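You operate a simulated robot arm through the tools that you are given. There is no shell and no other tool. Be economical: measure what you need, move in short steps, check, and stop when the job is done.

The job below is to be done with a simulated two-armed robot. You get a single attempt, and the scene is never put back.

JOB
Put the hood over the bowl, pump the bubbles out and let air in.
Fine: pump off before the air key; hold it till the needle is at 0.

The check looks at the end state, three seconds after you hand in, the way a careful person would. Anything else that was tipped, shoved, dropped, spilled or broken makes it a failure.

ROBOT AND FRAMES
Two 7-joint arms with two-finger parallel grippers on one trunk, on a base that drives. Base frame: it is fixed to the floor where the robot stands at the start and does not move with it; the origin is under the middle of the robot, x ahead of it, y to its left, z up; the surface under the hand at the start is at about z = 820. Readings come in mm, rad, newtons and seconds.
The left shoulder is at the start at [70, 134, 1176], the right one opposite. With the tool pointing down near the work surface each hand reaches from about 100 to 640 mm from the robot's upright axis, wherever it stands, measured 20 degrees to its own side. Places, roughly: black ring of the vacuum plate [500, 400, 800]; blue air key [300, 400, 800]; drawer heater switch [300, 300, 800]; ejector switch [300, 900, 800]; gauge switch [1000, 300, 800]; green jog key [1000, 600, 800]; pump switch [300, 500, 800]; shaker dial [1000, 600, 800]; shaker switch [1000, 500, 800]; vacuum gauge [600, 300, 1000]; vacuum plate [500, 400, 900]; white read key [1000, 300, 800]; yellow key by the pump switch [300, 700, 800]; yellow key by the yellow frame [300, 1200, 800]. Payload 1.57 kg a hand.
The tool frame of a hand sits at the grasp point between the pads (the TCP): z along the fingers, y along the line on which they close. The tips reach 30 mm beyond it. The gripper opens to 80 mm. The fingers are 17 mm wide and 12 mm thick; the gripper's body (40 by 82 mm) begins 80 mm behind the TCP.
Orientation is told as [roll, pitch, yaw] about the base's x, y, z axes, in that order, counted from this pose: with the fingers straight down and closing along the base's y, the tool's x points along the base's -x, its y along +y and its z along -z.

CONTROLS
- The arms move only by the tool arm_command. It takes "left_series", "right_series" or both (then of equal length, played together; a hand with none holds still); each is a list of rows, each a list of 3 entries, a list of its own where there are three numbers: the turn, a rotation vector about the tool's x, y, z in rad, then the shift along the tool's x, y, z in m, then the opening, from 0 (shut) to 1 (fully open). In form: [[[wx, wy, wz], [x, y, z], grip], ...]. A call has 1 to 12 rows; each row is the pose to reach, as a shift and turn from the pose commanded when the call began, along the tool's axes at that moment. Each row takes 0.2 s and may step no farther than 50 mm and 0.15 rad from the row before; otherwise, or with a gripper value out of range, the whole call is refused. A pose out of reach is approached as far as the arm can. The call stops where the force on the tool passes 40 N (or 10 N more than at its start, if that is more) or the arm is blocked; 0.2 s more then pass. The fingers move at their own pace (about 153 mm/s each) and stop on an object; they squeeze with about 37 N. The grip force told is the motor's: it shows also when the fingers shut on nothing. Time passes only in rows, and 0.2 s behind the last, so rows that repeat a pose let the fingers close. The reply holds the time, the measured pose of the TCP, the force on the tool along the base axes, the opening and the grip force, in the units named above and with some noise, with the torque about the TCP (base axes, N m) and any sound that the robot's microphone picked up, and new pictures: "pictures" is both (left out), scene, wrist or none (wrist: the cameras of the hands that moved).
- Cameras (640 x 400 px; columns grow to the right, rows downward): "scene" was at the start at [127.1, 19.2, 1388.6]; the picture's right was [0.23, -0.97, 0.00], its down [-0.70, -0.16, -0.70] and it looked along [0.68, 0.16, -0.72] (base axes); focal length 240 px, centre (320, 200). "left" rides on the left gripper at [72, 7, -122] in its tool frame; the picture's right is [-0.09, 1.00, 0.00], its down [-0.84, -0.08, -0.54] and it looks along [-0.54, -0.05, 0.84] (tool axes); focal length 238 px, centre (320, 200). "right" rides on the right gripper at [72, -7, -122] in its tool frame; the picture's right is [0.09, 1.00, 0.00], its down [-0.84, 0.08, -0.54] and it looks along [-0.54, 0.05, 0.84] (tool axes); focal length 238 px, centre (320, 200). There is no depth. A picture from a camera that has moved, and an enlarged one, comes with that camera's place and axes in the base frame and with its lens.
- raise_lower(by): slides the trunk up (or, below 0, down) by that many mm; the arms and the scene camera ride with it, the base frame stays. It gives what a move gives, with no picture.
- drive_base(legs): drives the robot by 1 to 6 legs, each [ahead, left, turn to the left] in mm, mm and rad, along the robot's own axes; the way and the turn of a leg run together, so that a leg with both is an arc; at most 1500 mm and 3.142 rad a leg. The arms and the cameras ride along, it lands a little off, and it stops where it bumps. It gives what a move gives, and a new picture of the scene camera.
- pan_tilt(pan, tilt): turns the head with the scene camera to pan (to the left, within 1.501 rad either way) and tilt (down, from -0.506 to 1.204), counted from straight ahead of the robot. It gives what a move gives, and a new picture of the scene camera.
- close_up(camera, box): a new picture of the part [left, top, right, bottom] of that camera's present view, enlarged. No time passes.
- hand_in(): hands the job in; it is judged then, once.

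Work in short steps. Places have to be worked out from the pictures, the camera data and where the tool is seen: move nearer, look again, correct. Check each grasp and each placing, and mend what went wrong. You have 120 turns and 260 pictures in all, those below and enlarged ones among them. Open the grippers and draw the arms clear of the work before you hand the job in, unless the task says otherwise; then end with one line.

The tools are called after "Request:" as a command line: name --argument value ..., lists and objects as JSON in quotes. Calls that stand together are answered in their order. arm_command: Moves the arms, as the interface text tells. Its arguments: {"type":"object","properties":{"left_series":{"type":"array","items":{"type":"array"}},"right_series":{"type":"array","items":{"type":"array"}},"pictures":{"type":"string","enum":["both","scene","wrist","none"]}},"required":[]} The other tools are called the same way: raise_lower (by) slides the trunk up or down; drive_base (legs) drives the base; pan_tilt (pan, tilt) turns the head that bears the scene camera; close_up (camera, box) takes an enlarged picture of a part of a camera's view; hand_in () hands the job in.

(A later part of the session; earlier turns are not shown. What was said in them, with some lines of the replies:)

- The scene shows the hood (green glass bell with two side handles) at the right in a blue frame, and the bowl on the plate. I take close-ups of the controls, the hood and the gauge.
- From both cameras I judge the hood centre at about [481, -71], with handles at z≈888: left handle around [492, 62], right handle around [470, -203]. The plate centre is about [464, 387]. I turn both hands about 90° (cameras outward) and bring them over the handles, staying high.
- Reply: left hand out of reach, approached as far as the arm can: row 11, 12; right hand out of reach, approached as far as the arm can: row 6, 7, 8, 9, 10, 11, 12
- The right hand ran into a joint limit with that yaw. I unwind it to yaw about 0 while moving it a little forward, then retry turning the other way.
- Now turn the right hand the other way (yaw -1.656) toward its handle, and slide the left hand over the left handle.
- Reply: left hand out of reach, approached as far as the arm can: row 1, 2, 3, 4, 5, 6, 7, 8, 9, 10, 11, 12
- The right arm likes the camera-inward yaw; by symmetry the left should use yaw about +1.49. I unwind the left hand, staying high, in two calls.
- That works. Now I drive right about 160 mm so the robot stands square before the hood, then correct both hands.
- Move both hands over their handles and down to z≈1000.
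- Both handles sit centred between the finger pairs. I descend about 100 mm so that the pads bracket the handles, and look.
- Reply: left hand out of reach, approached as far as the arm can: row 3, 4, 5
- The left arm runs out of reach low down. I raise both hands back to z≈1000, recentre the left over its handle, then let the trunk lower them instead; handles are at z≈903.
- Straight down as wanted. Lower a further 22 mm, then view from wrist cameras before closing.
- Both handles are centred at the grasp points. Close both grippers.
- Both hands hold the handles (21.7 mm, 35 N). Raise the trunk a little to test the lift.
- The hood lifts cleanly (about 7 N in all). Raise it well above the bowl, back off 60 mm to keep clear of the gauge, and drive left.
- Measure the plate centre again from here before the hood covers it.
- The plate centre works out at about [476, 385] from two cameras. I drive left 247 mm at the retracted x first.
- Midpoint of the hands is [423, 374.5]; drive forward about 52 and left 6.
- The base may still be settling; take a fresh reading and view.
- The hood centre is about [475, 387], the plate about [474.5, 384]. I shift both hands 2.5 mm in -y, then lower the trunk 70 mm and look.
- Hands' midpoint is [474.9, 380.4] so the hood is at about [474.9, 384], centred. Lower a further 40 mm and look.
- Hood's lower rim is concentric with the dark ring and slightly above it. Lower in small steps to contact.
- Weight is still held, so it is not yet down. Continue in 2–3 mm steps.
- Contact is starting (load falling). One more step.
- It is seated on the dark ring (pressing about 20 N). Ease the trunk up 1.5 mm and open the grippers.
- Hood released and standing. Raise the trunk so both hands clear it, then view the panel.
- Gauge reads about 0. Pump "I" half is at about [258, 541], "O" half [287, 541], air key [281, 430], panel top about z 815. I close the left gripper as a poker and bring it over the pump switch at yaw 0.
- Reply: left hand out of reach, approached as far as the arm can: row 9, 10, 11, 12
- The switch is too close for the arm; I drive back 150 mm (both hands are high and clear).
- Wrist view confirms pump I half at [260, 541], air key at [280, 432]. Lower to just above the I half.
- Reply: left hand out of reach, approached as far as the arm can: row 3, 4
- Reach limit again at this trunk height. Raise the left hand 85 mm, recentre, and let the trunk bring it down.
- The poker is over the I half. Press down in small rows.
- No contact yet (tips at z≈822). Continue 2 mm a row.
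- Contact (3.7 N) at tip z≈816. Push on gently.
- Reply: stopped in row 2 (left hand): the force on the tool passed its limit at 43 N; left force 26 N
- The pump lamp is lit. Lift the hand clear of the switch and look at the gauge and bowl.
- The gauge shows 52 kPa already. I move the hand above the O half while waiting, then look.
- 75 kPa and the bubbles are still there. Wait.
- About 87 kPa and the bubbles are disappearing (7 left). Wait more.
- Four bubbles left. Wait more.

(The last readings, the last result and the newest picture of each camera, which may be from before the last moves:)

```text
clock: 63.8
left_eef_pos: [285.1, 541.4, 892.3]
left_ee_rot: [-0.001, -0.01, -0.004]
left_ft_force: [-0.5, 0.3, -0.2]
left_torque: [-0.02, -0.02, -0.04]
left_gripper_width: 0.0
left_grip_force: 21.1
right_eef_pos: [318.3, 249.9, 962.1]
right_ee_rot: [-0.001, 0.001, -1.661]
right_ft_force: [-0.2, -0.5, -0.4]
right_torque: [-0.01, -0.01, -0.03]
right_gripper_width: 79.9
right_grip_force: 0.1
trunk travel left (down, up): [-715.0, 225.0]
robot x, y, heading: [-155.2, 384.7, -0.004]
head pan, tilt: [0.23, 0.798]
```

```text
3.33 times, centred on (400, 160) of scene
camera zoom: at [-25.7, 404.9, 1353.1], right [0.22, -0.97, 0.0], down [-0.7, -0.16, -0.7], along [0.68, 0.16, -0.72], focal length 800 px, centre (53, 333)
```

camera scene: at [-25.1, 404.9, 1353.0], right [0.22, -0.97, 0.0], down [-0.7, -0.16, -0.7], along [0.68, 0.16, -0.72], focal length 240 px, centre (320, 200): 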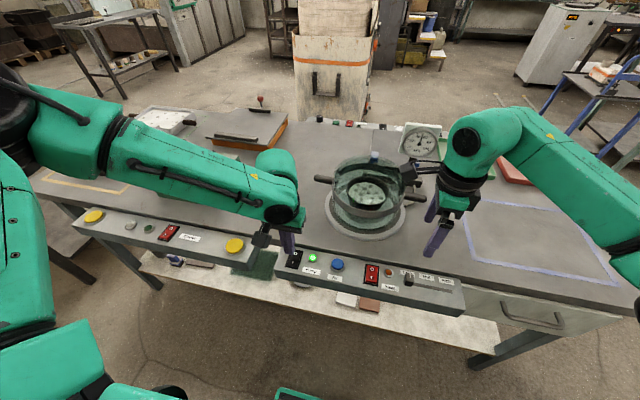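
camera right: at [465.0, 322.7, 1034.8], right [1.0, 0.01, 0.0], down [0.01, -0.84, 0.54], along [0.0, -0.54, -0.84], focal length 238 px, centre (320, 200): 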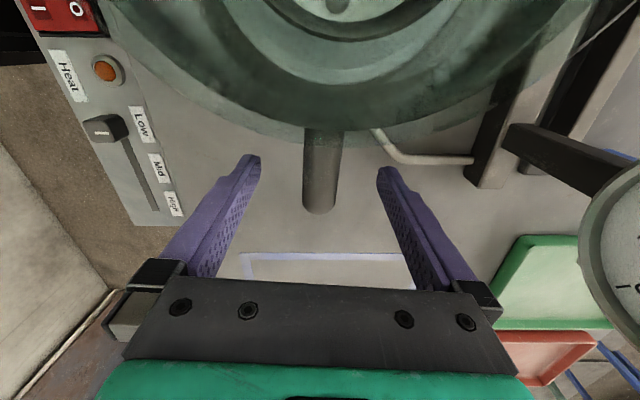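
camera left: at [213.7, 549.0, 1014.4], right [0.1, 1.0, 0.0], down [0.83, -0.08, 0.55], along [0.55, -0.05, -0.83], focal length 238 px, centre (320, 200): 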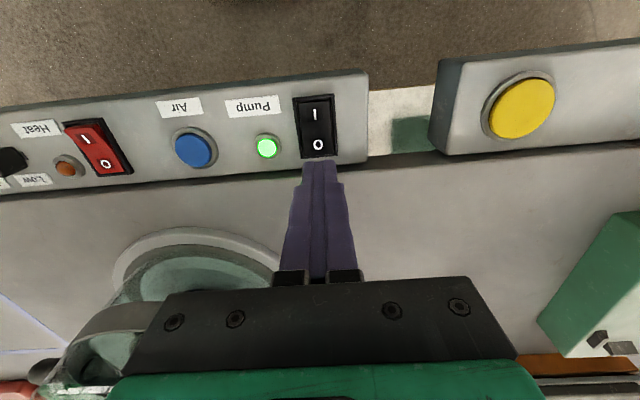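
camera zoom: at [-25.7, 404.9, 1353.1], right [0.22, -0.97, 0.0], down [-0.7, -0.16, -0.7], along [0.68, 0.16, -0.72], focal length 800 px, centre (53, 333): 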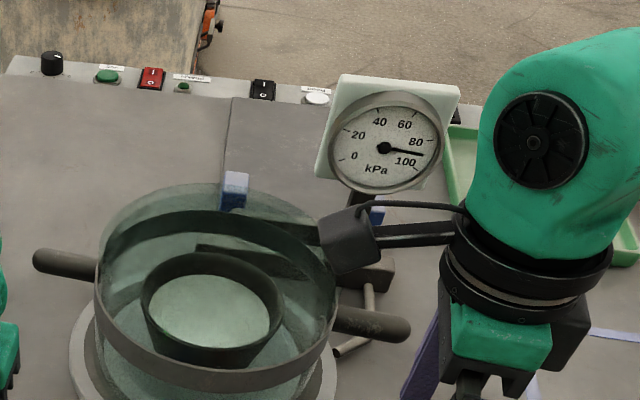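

The bubbles are gone at about 90 kPa. Check the bowl closely, and press the O half: descend from z 892 to about 852 first.

Request:
close_up --camera "scene" --box '[340, 160, 400, 200]'

Request:
arm_command --left_series '[[[0, 0, 0], [-0.0015, 0, 0.015], 0], [[0, 0, 0], [-0.0015, 0, 0.028], 0], [[0, 0, 0], [-0.0015, 0, 0.036], 0], [[0, 0, 0], [-0.0015, 0, 0.04], 0], [[0, 0, 0], [-0.0015, 0, 0.042], 0]]' --pictures "wrist"

```text
10.00 times, centred on (370, 180) of scene
camera zoom: at [-25.7, 404.9, 1353.1], right [0.22, -0.97, 0.0], down [-0.7, -0.16, -0.7], along [0.68, 0.16, -0.72], focal length 2400 px, centre (-180, 400)
```

zoom: 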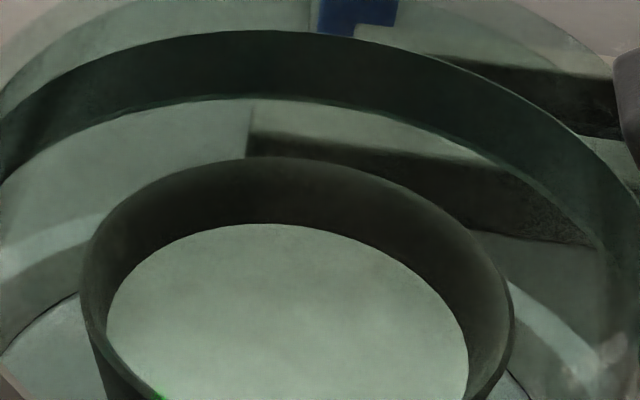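

```text
clock: 65.0
left_eef_pos: [289.9, 541.1, 850.2]
left_ee_rot: [-0.001, -0.01, -0.003]
left_ft_force: [-0.1, 0.3, -0.1]
left_torque: [-0.02, -0.02, -0.02]
left_gripper_width: 0.2
left_grip_force: 20.8
right_eef_pos: [318.6, 249.7, 963.5]
right_ee_rot: [0.0, 0.0, -1.661]
right_ft_force: [-0.4, -0.4, 1.4]
right_torque: [-0.01, 0.0, 0.02]
right_gripper_width: 80.1
right_grip_force: 0.0
trunk travel left (down, up): [-715.0, 225.0]
robot x, y, heading: [-150.9, 391.2, -0.006]
head pan, tilt: [0.23, 0.798]
camera left: at [217.0, 548.0, 972.4], right [0.1, 1.0, 0.0], down [0.83, -0.08, 0.55], along [0.55, -0.05, -0.83], focal length 238 px, centre (320, 200)
```

left: 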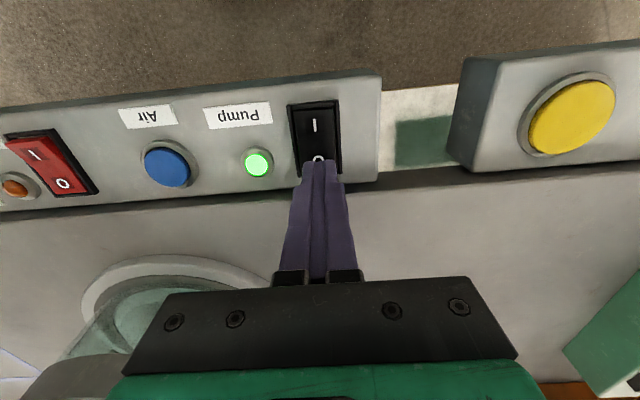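

Aligned over O. Press down.

Request:
arm_command --left_series '[[[0, 0, 0], [0.003, 0, 0.0], 0], [[0, 0, 0], [0.003, 0, 0.003], 0], [[0, 0, 0], [0.003, 0, 0.005], 0], [[0, 0, 0], [0.003, 0, 0.007], 0], [[0, 0, 0], [0.003, 0, 0.008], 0]]' --pictures "wrist"

```text
clock: 66.2
left_eef_pos: [286.1, 539.3, 846.6]
left_ee_rot: [-0.002, -0.017, -0.002]
left_ft_force: [1.7, 4.8, 24.8]
left_torque: [0.15, 0.15, -0.01]
left_gripper_width: 0.1
left_grip_force: 21.4
right_eef_pos: [315.7, 250.4, 965.3]
right_ee_rot: [0.001, -0.001, -1.659]
right_ft_force: [-0.9, -0.2, 0.1]
right_torque: [-0.02, 0.03, 0.0]
right_gripper_width: 80.1
right_grip_force: 0.1
trunk travel left (down, up): [-715.0, 225.0]
robot x, y, heading: [-154.2, 388.2, -0.002]
head pan, tilt: [0.23, 0.798]
camera left: at [213.0, 548.0, 967.2], right [0.1, 1.0, 0.0], down [0.83, -0.08, 0.56], along [0.55, -0.05, -0.83], focal length 238 px, centre (320, 200)
```

left: 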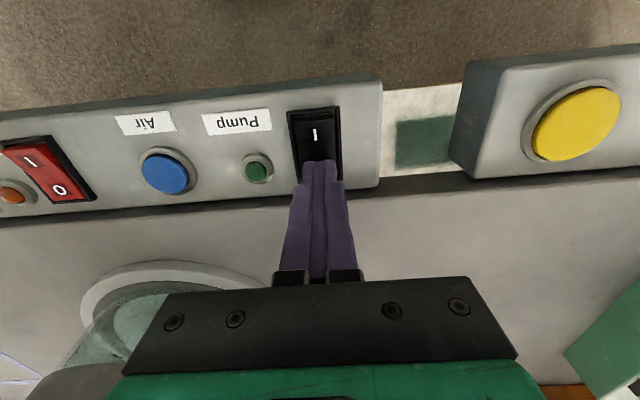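

The pump lamp is off. Lift and go over to the air key at [280, 431].

Request:
arm_command --left_series '[[[0, 0, 0], [0, 0, -0.02], 0], [[0, 0, 0], [0, 0, -0.045], 0], [[0, 0, 0], [0.002, -0.027, -0.045], 0], [[0, 0, 0], [0.004, -0.054, -0.045], 0], [[0, 0, 0], [0.006, -0.081, -0.045], 0], [[0, 0, 0], [0.006, -0.108, -0.045], 0], [[0, 0, 0], [0.006, -0.108, -0.045], 0]]'

Request:
close_up --camera "scene" --box '[320, 100, 480, 220]'

```text
clock: 67.8
left_eef_pos: [264.8, 457.5, 898.1]
left_ee_rot: [-0.004, -0.013, -0.004]
left_ft_force: [-0.1, 0.0, 0.6]
left_torque: [0.02, 0.0, -0.02]
left_gripper_width: 0.3
left_grip_force: 21.8
left hand out of reach, approached as far as the arm can: row 5, 6, 7
right_eef_pos: [318.4, 250.1, 962.2]
right_ee_rot: [-0.002, 0.001, -1.661]
right_ft_force: [0.5, 1.0, -0.4]
right_torque: [0.0, 0.05, 0.05]
right_gripper_width: 79.8
right_grip_force: 0.2
trunk travel left (down, up): [-715.0, 225.0]
robot x, y, heading: [-153.3, 387.3, -0.005]
head pan, tilt: [0.23, 0.798]
camera scene: at [-25.4, 405.2, 1353.1], right [0.22, -0.97, 0.0], down [-0.7, -0.16, -0.7], along [0.68, 0.16, -0.72], focal length 240 px, centre (320, 200)
camera left: at [191.4, 465.5, 1020.2], right [0.1, 1.0, 0.0], down [0.83, -0.08, 0.55], along [0.55, -0.05, -0.83], focal length 238 px, centre (320, 200)
```

scene: 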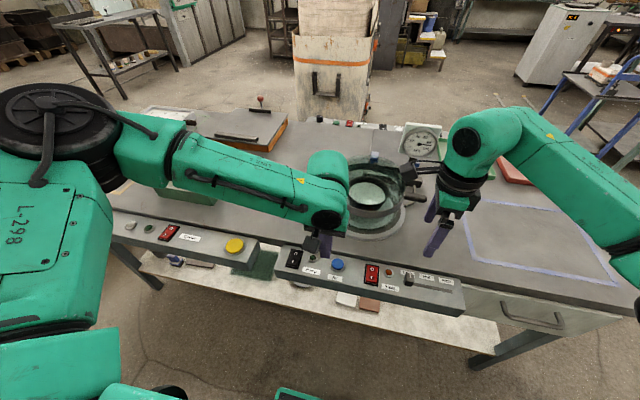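
left: 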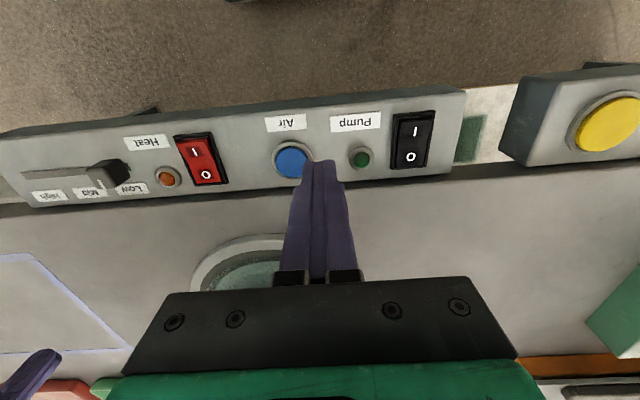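

```text
3.33 times, centred on (400, 160) of scene
camera zoom: at [-25.4, 405.2, 1353.1], right [0.22, -0.97, 0.0], down [-0.7, -0.16, -0.7], along [0.68, 0.16, -0.72], focal length 800 px, centre (53, 333)
```

zoom: 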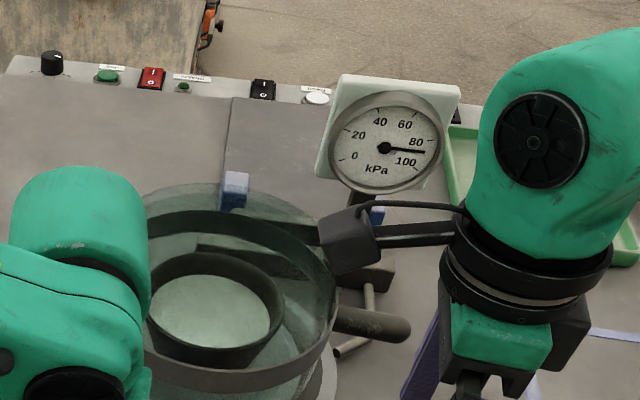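

Out of reach inward; drive the base right 110 mm (hand is clear above the panel), then move over the air key.

Request:
drive_base --legs '[[0, -110, 0]]'

Request:
arm_command --left_series '[[[0, 0, 0], [-0.003, 0.02, 0], 0], [[0, 0, 0], [-0.006, 0.04, 0], 0], [[0, 0, 0], [-0.01, 0.06, 0], 0], [[0, 0, 0], [-0.014, 0.08, 0], 0], [[0, 0, 0], [-0.014, 0.08, 0], 0]]'

```text
clock: 69.0
left_eef_pos: [264.1, 346.5, 898.6]
left_ee_rot: [-0.003, -0.012, -0.004]
left_ft_force: [0.6, -0.7, 0.7]
left_torque: [0.0, 0.0, -0.02]
left_gripper_width: 0.0
left_grip_force: 21.2
right_eef_pos: [318.0, 139.3, 964.3]
right_ee_rot: [-0.001, -0.001, -1.66]
right_ft_force: [-0.6, 0.4, 0.0]
right_torque: [-0.02, 0.0, 0.03]
right_gripper_width: 80.0
right_grip_force: 0.1
trunk travel left (down, up): [-715.0, 225.0]
robot x, y, heading: [-152.8, 274.5, -0.006]
head pan, tilt: [0.23, 0.798]
camera scene: at [-26.1, 294.9, 1353.1], right [0.22, -0.98, 0.0], down [-0.7, -0.16, -0.7], along [0.68, 0.15, -0.72], focal length 240 px, centre (320, 200)
```

scene: 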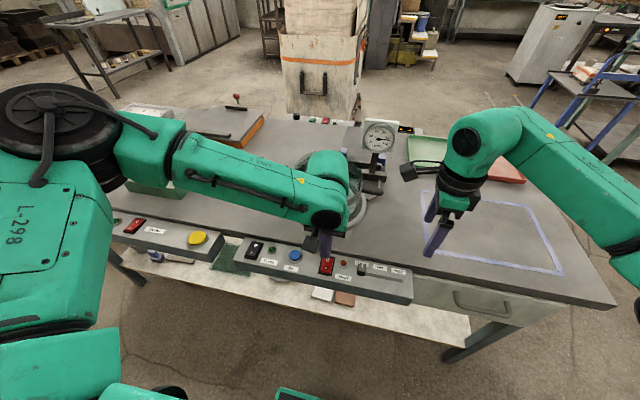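

```text
clock: 70.2
left_eef_pos: [276.1, 423.9, 898.5]
left_ee_rot: [-0.002, -0.012, -0.005]
left_ft_force: [-0.5, 0.1, -0.3]
left_torque: [-0.01, -0.03, 0.0]
left_gripper_width: 0.0
left_grip_force: 21.2
right_eef_pos: [318.4, 137.1, 964.1]
right_ee_rot: [-0.002, 0.0, -1.66]
right_ft_force: [0.4, 0.3, -1.2]
right_torque: [0.04, 0.03, 0.02]
right_gripper_width: 79.9
right_grip_force: 0.0
trunk travel left (down, up): [-715.0, 225.0]
robot x, y, heading: [-152.8, 275.2, -0.001]
head pan, tilt: [0.23, 0.798]
camera scene: at [-26.1, 293.2, 1353.1], right [0.22, -0.98, 0.0], down [-0.7, -0.16, -0.7], along [0.68, 0.16, -0.72], focal length 240 px, centre (320, 200)
camera left: at [203.9, 432.9, 1019.7], right [0.1, 1.0, 0.0], down [0.83, -0.08, 0.55], along [0.55, -0.05, -0.83], focal length 238 px, centre (320, 200)
```

scene: 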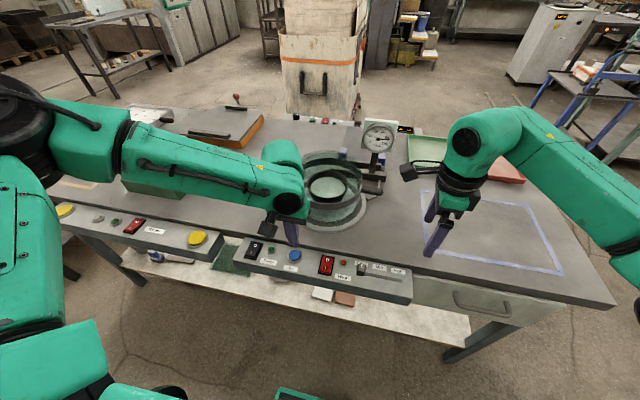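
left: 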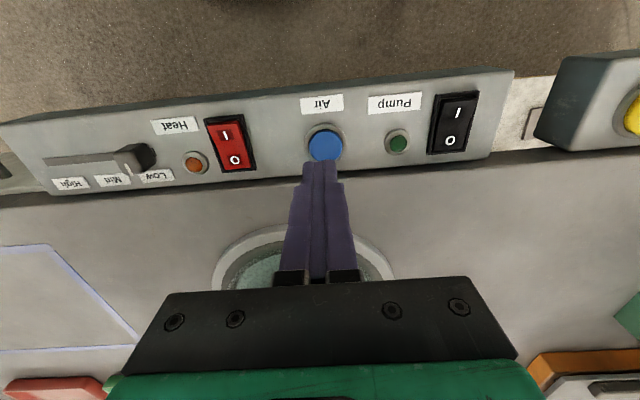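

Air key measures at [279, 430.5]. Correct and descend to just above it.

Request:
arm_command --left_series '[[[0, 0, 0], [-0.003, 0.0065, 0.012], 0], [[0, 0, 0], [-0.003, 0.0065, 0.024], 0], [[0, 0, 0], [-0.003, 0.0065, 0.032], 0], [[0, 0, 0], [-0.003, 0.0065, 0.035], 0]]' --pictures "wrist"

Request:
close_up --camera "scene" --box '[240, 200, 360, 290]'

```text
clock: 71.2
left_eef_pos: [282.2, 431.8, 863.8]
left_ee_rot: [-0.002, -0.013, -0.005]
left_ft_force: [0.0, 0.4, 1.0]
left_torque: [0.01, 0.03, 0.01]
left_gripper_width: 0.0
left_grip_force: 21.0
right_eef_pos: [318.3, 138.2, 963.6]
right_ee_rot: [-0.003, 0.0, -1.66]
right_ft_force: [0.5, 0.6, -1.6]
right_torque: [-0.01, -0.01, 0.0]
right_gripper_width: 79.8
right_grip_force: 0.1
trunk travel left (down, up): [-715.0, 225.0]
robot x, y, heading: [-155.5, 277.4, -0.0]
head pan, tilt: [0.23, 0.798]
camera left: at [208.3, 439.9, 985.4], right [0.1, 1.0, 0.0], down [0.83, -0.08, 0.55], along [0.55, -0.05, -0.83], focal length 238 px, centre (320, 200)
```

left: 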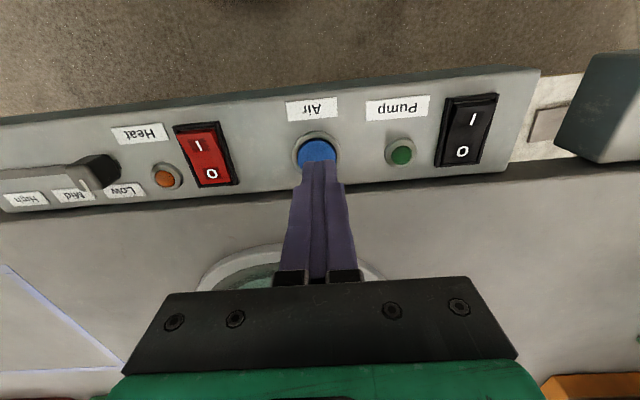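

```text
4.44 times, centred on (300, 245) of scene
camera zoom: at [-26.2, 293.8, 1353.1], right [0.22, -0.98, 0.0], down [-0.7, -0.16, -0.7], along [0.68, 0.15, -0.72], focal length 1067 px, centre (409, 0)
```

zoom: 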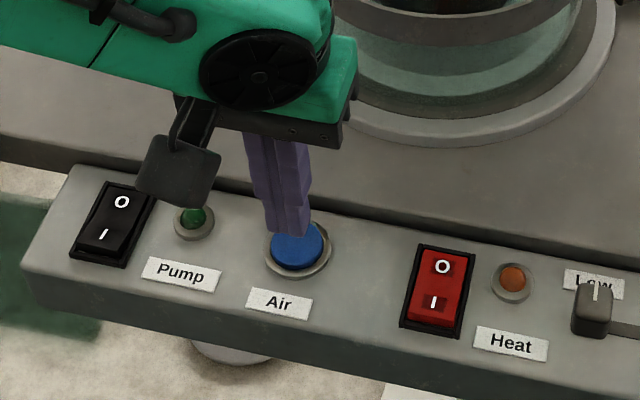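

Nearly centred; shift 4 mm toward the robot and press in small rows.

Request:
arm_command --left_series '[[[0, 0, 0], [0.004, 0, 0.002], 0], [[0, 0, 0], [0.004, 0, 0.005], 0], [[0, 0, 0], [0.004, 0, 0.008], 0], [[0, 0, 0], [0.004, 0, 0.01], 0], [[0, 0, 0], [0.004, 0, 0.012], 0]]' --pictures "none"

```text
clock: 72.4
left_eef_pos: [276.9, 433.0, 850.3]
left_ee_rot: [-0.002, -0.012, -0.005]
left_ft_force: [0.1, 0.4, 0.5]
left_torque: [0.01, -0.04, 0.0]
left_gripper_width: 0.2
left_grip_force: 21.6
right_eef_pos: [317.0, 138.7, 963.7]
right_ee_rot: [-0.003, -0.001, -1.658]
right_ft_force: [0.3, -0.5, -0.8]
right_torque: [-0.01, 0.0, -0.04]
right_gripper_width: 80.1
right_grip_force: 0.0
trunk travel left (down, up): [-715.0, 225.0]
robot x, y, heading: [-154.4, 277.0, -0.005]
head pan, tilt: [0.23, 0.798]
```

Request:
arm_command --left_series '[[[0, 0, 0], [0, 0, 0.002], 0], [[0, 0, 0], [0, 0, 0.003], 0], [[0, 0, 0], [0, 0, 0.004], 0], [[0, 0, 0], [0, 0, 0.005], 0]]' --pictures "none"

Request:
close_up --camera "scene" --box '[240, 110, 440, 260]'

```text
clock: 73.4
left_eef_pos: [277.9, 432.3, 846.9]
left_ee_rot: [-0.001, -0.01, -0.006]
left_ft_force: [-0.2, 0.8, 1.7]
left_torque: [0.03, 0.04, 0.0]
left_gripper_width: 0.0
left_grip_force: 20.8
right_eef_pos: [318.3, 139.0, 964.0]
right_ee_rot: [-0.001, 0.0, -1.66]
right_ft_force: [0.1, 0.2, 0.1]
right_torque: [-0.01, 0.03, -0.01]
right_gripper_width: 79.8
right_grip_force: 0.0
trunk travel left (down, up): [-715.0, 225.0]
robot x, y, heading: [-153.7, 276.2, -0.004]
head pan, tilt: [0.23, 0.798]
```

```text
2.67 times, centred on (340, 185) of scene
camera zoom: at [-26.5, 293.7, 1353.2], right [0.22, -0.98, 0.0], down [-0.7, -0.16, -0.7], along [0.68, 0.15, -0.72], focal length 640 px, centre (267, 240)
```

zoom: 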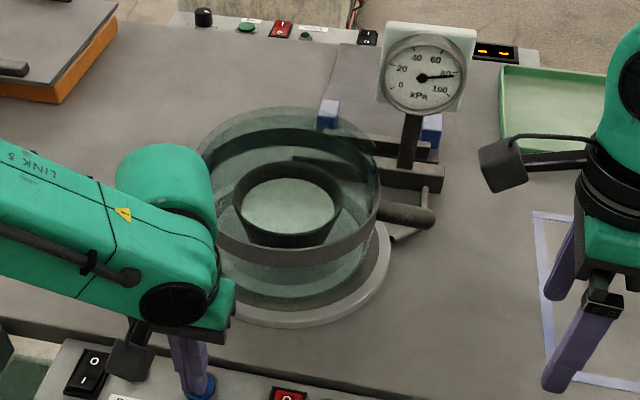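

Contact has begun (1.7 N, needle about 82). Push further.

Request:
arm_command --left_series '[[[0, 0, 0], [0, 0, 0.002], 0], [[0, 0, 0], [0, 0, 0.003], 0], [[0, 0, 0], [0, 0, 0.003], 0], [[0, 0, 0], [0, 0, 0.003], 0]]' --pictures "none"

Request:
close_up --camera "scene" --box '[360, 110, 420, 160]'

```text
clock: 74.4
left_eef_pos: [278.6, 432.9, 844.0]
left_ee_rot: [-0.004, -0.012, -0.006]
left_ft_force: [1.8, 0.2, 4.5]
left_torque: [-0.03, -0.04, -0.02]
left_gripper_width: 0.0
left_grip_force: 21.3
right_eef_pos: [317.0, 137.3, 964.0]
right_ee_rot: [-0.001, 0.001, -1.661]
right_ft_force: [0.4, -0.2, -0.2]
right_torque: [0.0, -0.03, 0.01]
right_gripper_width: 80.0
right_grip_force: 0.0
trunk travel left (down, up): [-715.0, 225.0]
robot x, y, heading: [-154.9, 276.0, -0.002]
head pan, tilt: [0.23, 0.798]
heard: click
```

```text
8.00 times, centred on (390, 135) of scene
camera zoom: at [-26.4, 293.6, 1353.2], right [0.22, -0.98, 0.0], down [-0.7, -0.16, -0.7], along [0.68, 0.15, -0.72], focal length 1920 px, centre (-240, 720)
```

zoom: 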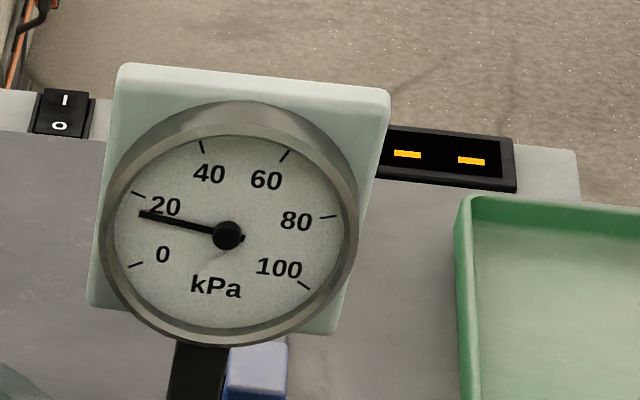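

Air is coming in: needle at about 16 and falling. Hold the key.

Request:
arm_command --left_series '[[[0, 0, 0], [0, 0, 0.0005], 0], [[0, 0, 0], [0, 0, 0.0005], 0], [[0, 0, 0], [0, 0, 0.0005], 0], [[0, 0, 0], [0, 0, 0.0005], 0], [[0, 0, 0], [0, 0, 0.0005], 0], [[0, 0, 0], [0, 0, 0.0005], 0], [[0, 0, 0], [0, 0, 0.0005], 0], [[0, 0, 0], [0, 0, 0.0005], 0], [[0, 0, 0], [0, 0, 0.0005], 0], [[0, 0, 0], [0, 0, 0.0005], 0], [[0, 0, 0], [0, 0, 0.0005], 0], [[0, 0, 0], [0, 0, 0.0005], 0]]' --pictures "none"

Request:
close_up --camera "scene" --box '[360, 110, 420, 160]'

```text
clock: 77.0
left_eef_pos: [276.0, 432.2, 842.7]
left_ee_rot: [-0.001, -0.012, -0.006]
left_ft_force: [0.8, 0.8, 3.8]
left_torque: [-0.02, 0.04, 0.01]
left_gripper_width: 0.1
left_grip_force: 21.0
right_eef_pos: [316.8, 137.6, 964.1]
right_ee_rot: [0.0, 0.001, -1.659]
right_ft_force: [0.0, 0.2, 0.5]
right_torque: [-0.04, 0.0, -0.02]
right_gripper_width: 79.9
right_grip_force: 0.0
trunk travel left (down, up): [-715.0, 225.0]
robot x, y, heading: [-149.8, 273.7, -0.003]
head pan, tilt: [0.23, 0.798]
```

```text
8.00 times, centred on (390, 135) of scene
camera zoom: at [-26.6, 293.5, 1353.2], right [0.22, -0.98, 0.0], down [-0.7, -0.16, -0.7], along [0.68, 0.15, -0.72], focal length 1920 px, centre (-240, 720)
```

zoom: 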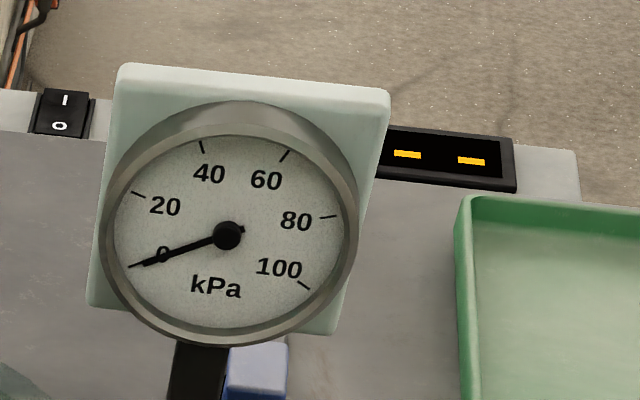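

The needle is at 0. Release the key by lifting straight up, and then move up clear of the panel with the gripper open.

Request:
arm_command --left_series '[[[0, 0, 0], [0, 0, -0.015], 0], [[0, 0, 0], [0, 0, -0.045], 0], [[0, 0, 0], [0, 0, -0.08], 0], [[0, 0, 0], [0, 0, -0.1], 1], [[0, 0, 0], [0, 0, -0.1], 1], [[0, 0, 0], [0, 0, -0.1], 1]]' --pictures "none"

Request:
raise_lower --by 120

Request:
drive_base --legs '[[-150, 0, 0]]'

Request:
close_up --camera "scene" --box '[240, 100, 440, 250]'

```text
clock: 78.4
left_eef_pos: [275.7, 433.4, 943.2]
left_ee_rot: [-0.004, -0.012, -0.005]
left_ft_force: [-0.5, 0.4, -0.2]
left_torque: [-0.03, 0.0, 0.04]
left_gripper_width: 80.0
left_grip_force: 0.0
right_eef_pos: [318.3, 138.5, 962.9]
right_ee_rot: [-0.002, 0.0, -1.66]
right_ft_force: [-0.2, -0.4, 1.2]
right_torque: [0.01, 0.01, 0.0]
right_gripper_width: 80.1
right_grip_force: 0.0
trunk travel left (down, up): [-715.0, 225.0]
robot x, y, heading: [-153.4, 276.0, -0.011]
head pan, tilt: [0.23, 0.798]
```

```text
clock: 79.9
left_eef_pos: [276.6, 434.5, 1062.5]
left_ee_rot: [-0.002, -0.013, -0.006]
left_ft_force: [-0.4, -0.4, -0.1]
left_torque: [-0.02, -0.01, -0.03]
left_gripper_width: 80.1
left_grip_force: 0.1
right_eef_pos: [318.1, 137.8, 1083.5]
right_ee_rot: [-0.002, -0.001, -1.66]
right_ft_force: [0.4, 0.1, 0.1]
right_torque: [0.0, 0.0, 0.0]
right_gripper_width: 79.9
right_grip_force: 0.1
trunk travel left (down, up): [-835.0, 105.0]
robot x, y, heading: [-152.7, 273.5, -0.001]
head pan, tilt: [0.23, 0.798]
```

```text
clock: 81.2
left_eef_pos: [132.0, 436.3, 1061.4]
left_ee_rot: [-0.004, -0.009, -0.003]
left_ft_force: [1.0, -0.7, -0.4]
left_torque: [-0.02, 0.03, 0.0]
left_gripper_width: 80.1
left_grip_force: 0.1
right_eef_pos: [173.0, 138.1, 1081.8]
right_ee_rot: [-0.003, 0.0, -1.66]
right_ft_force: [0.0, 0.4, 0.2]
right_torque: [0.0, 0.0, 0.02]
right_gripper_width: 80.0
right_grip_force: 0.1
trunk travel left (down, up): [-835.0, 105.0]
robot x, y, heading: [-299.0, 275.3, -0.006]
head pan, tilt: [0.23, 0.798]
camera scene: at [-169.9, 294.7, 1472.8], right [0.22, -0.97, 0.0], down [-0.7, -0.16, -0.7], along [0.68, 0.16, -0.72], focal length 240 px, centre (320, 200)
```

scene: 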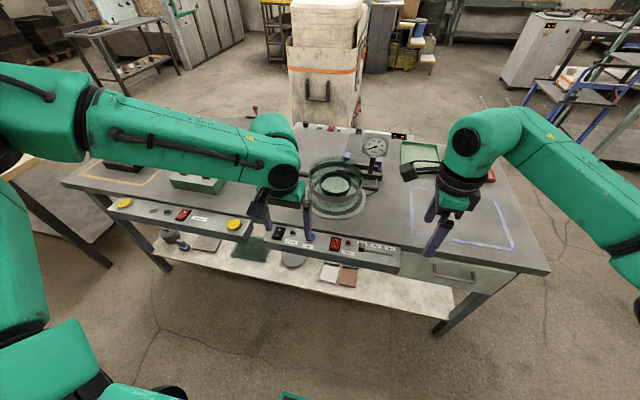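

```text
2.67 times, centred on (340, 175) of scene
camera zoom: at [-169.9, 294.7, 1472.8], right [0.22, -0.97, 0.0], down [-0.7, -0.16, -0.7], along [0.68, 0.16, -0.72], focal length 640 px, centre (267, 267)
```

zoom: 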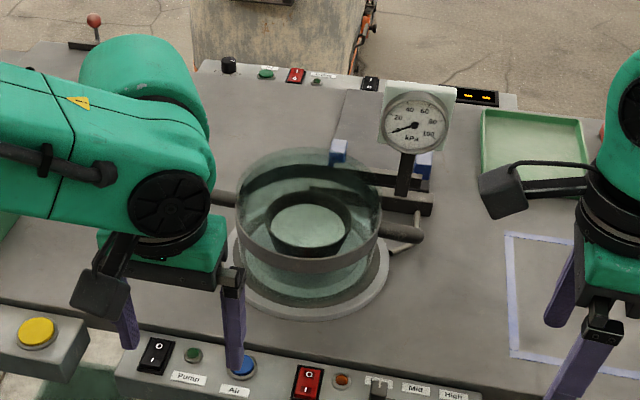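

The hood stands on its ring, the bowl shows no bubbles, the pump is off and the needle is at 0. Both arms are clear with grippers open, so I hand in.

Request:
hand_in

```text
The job is handed in.
```

The job is done and handed in: the hood is over the bowl, the bubbles are out, the pump went off before the air key, and I held the key until the needle was at 0.
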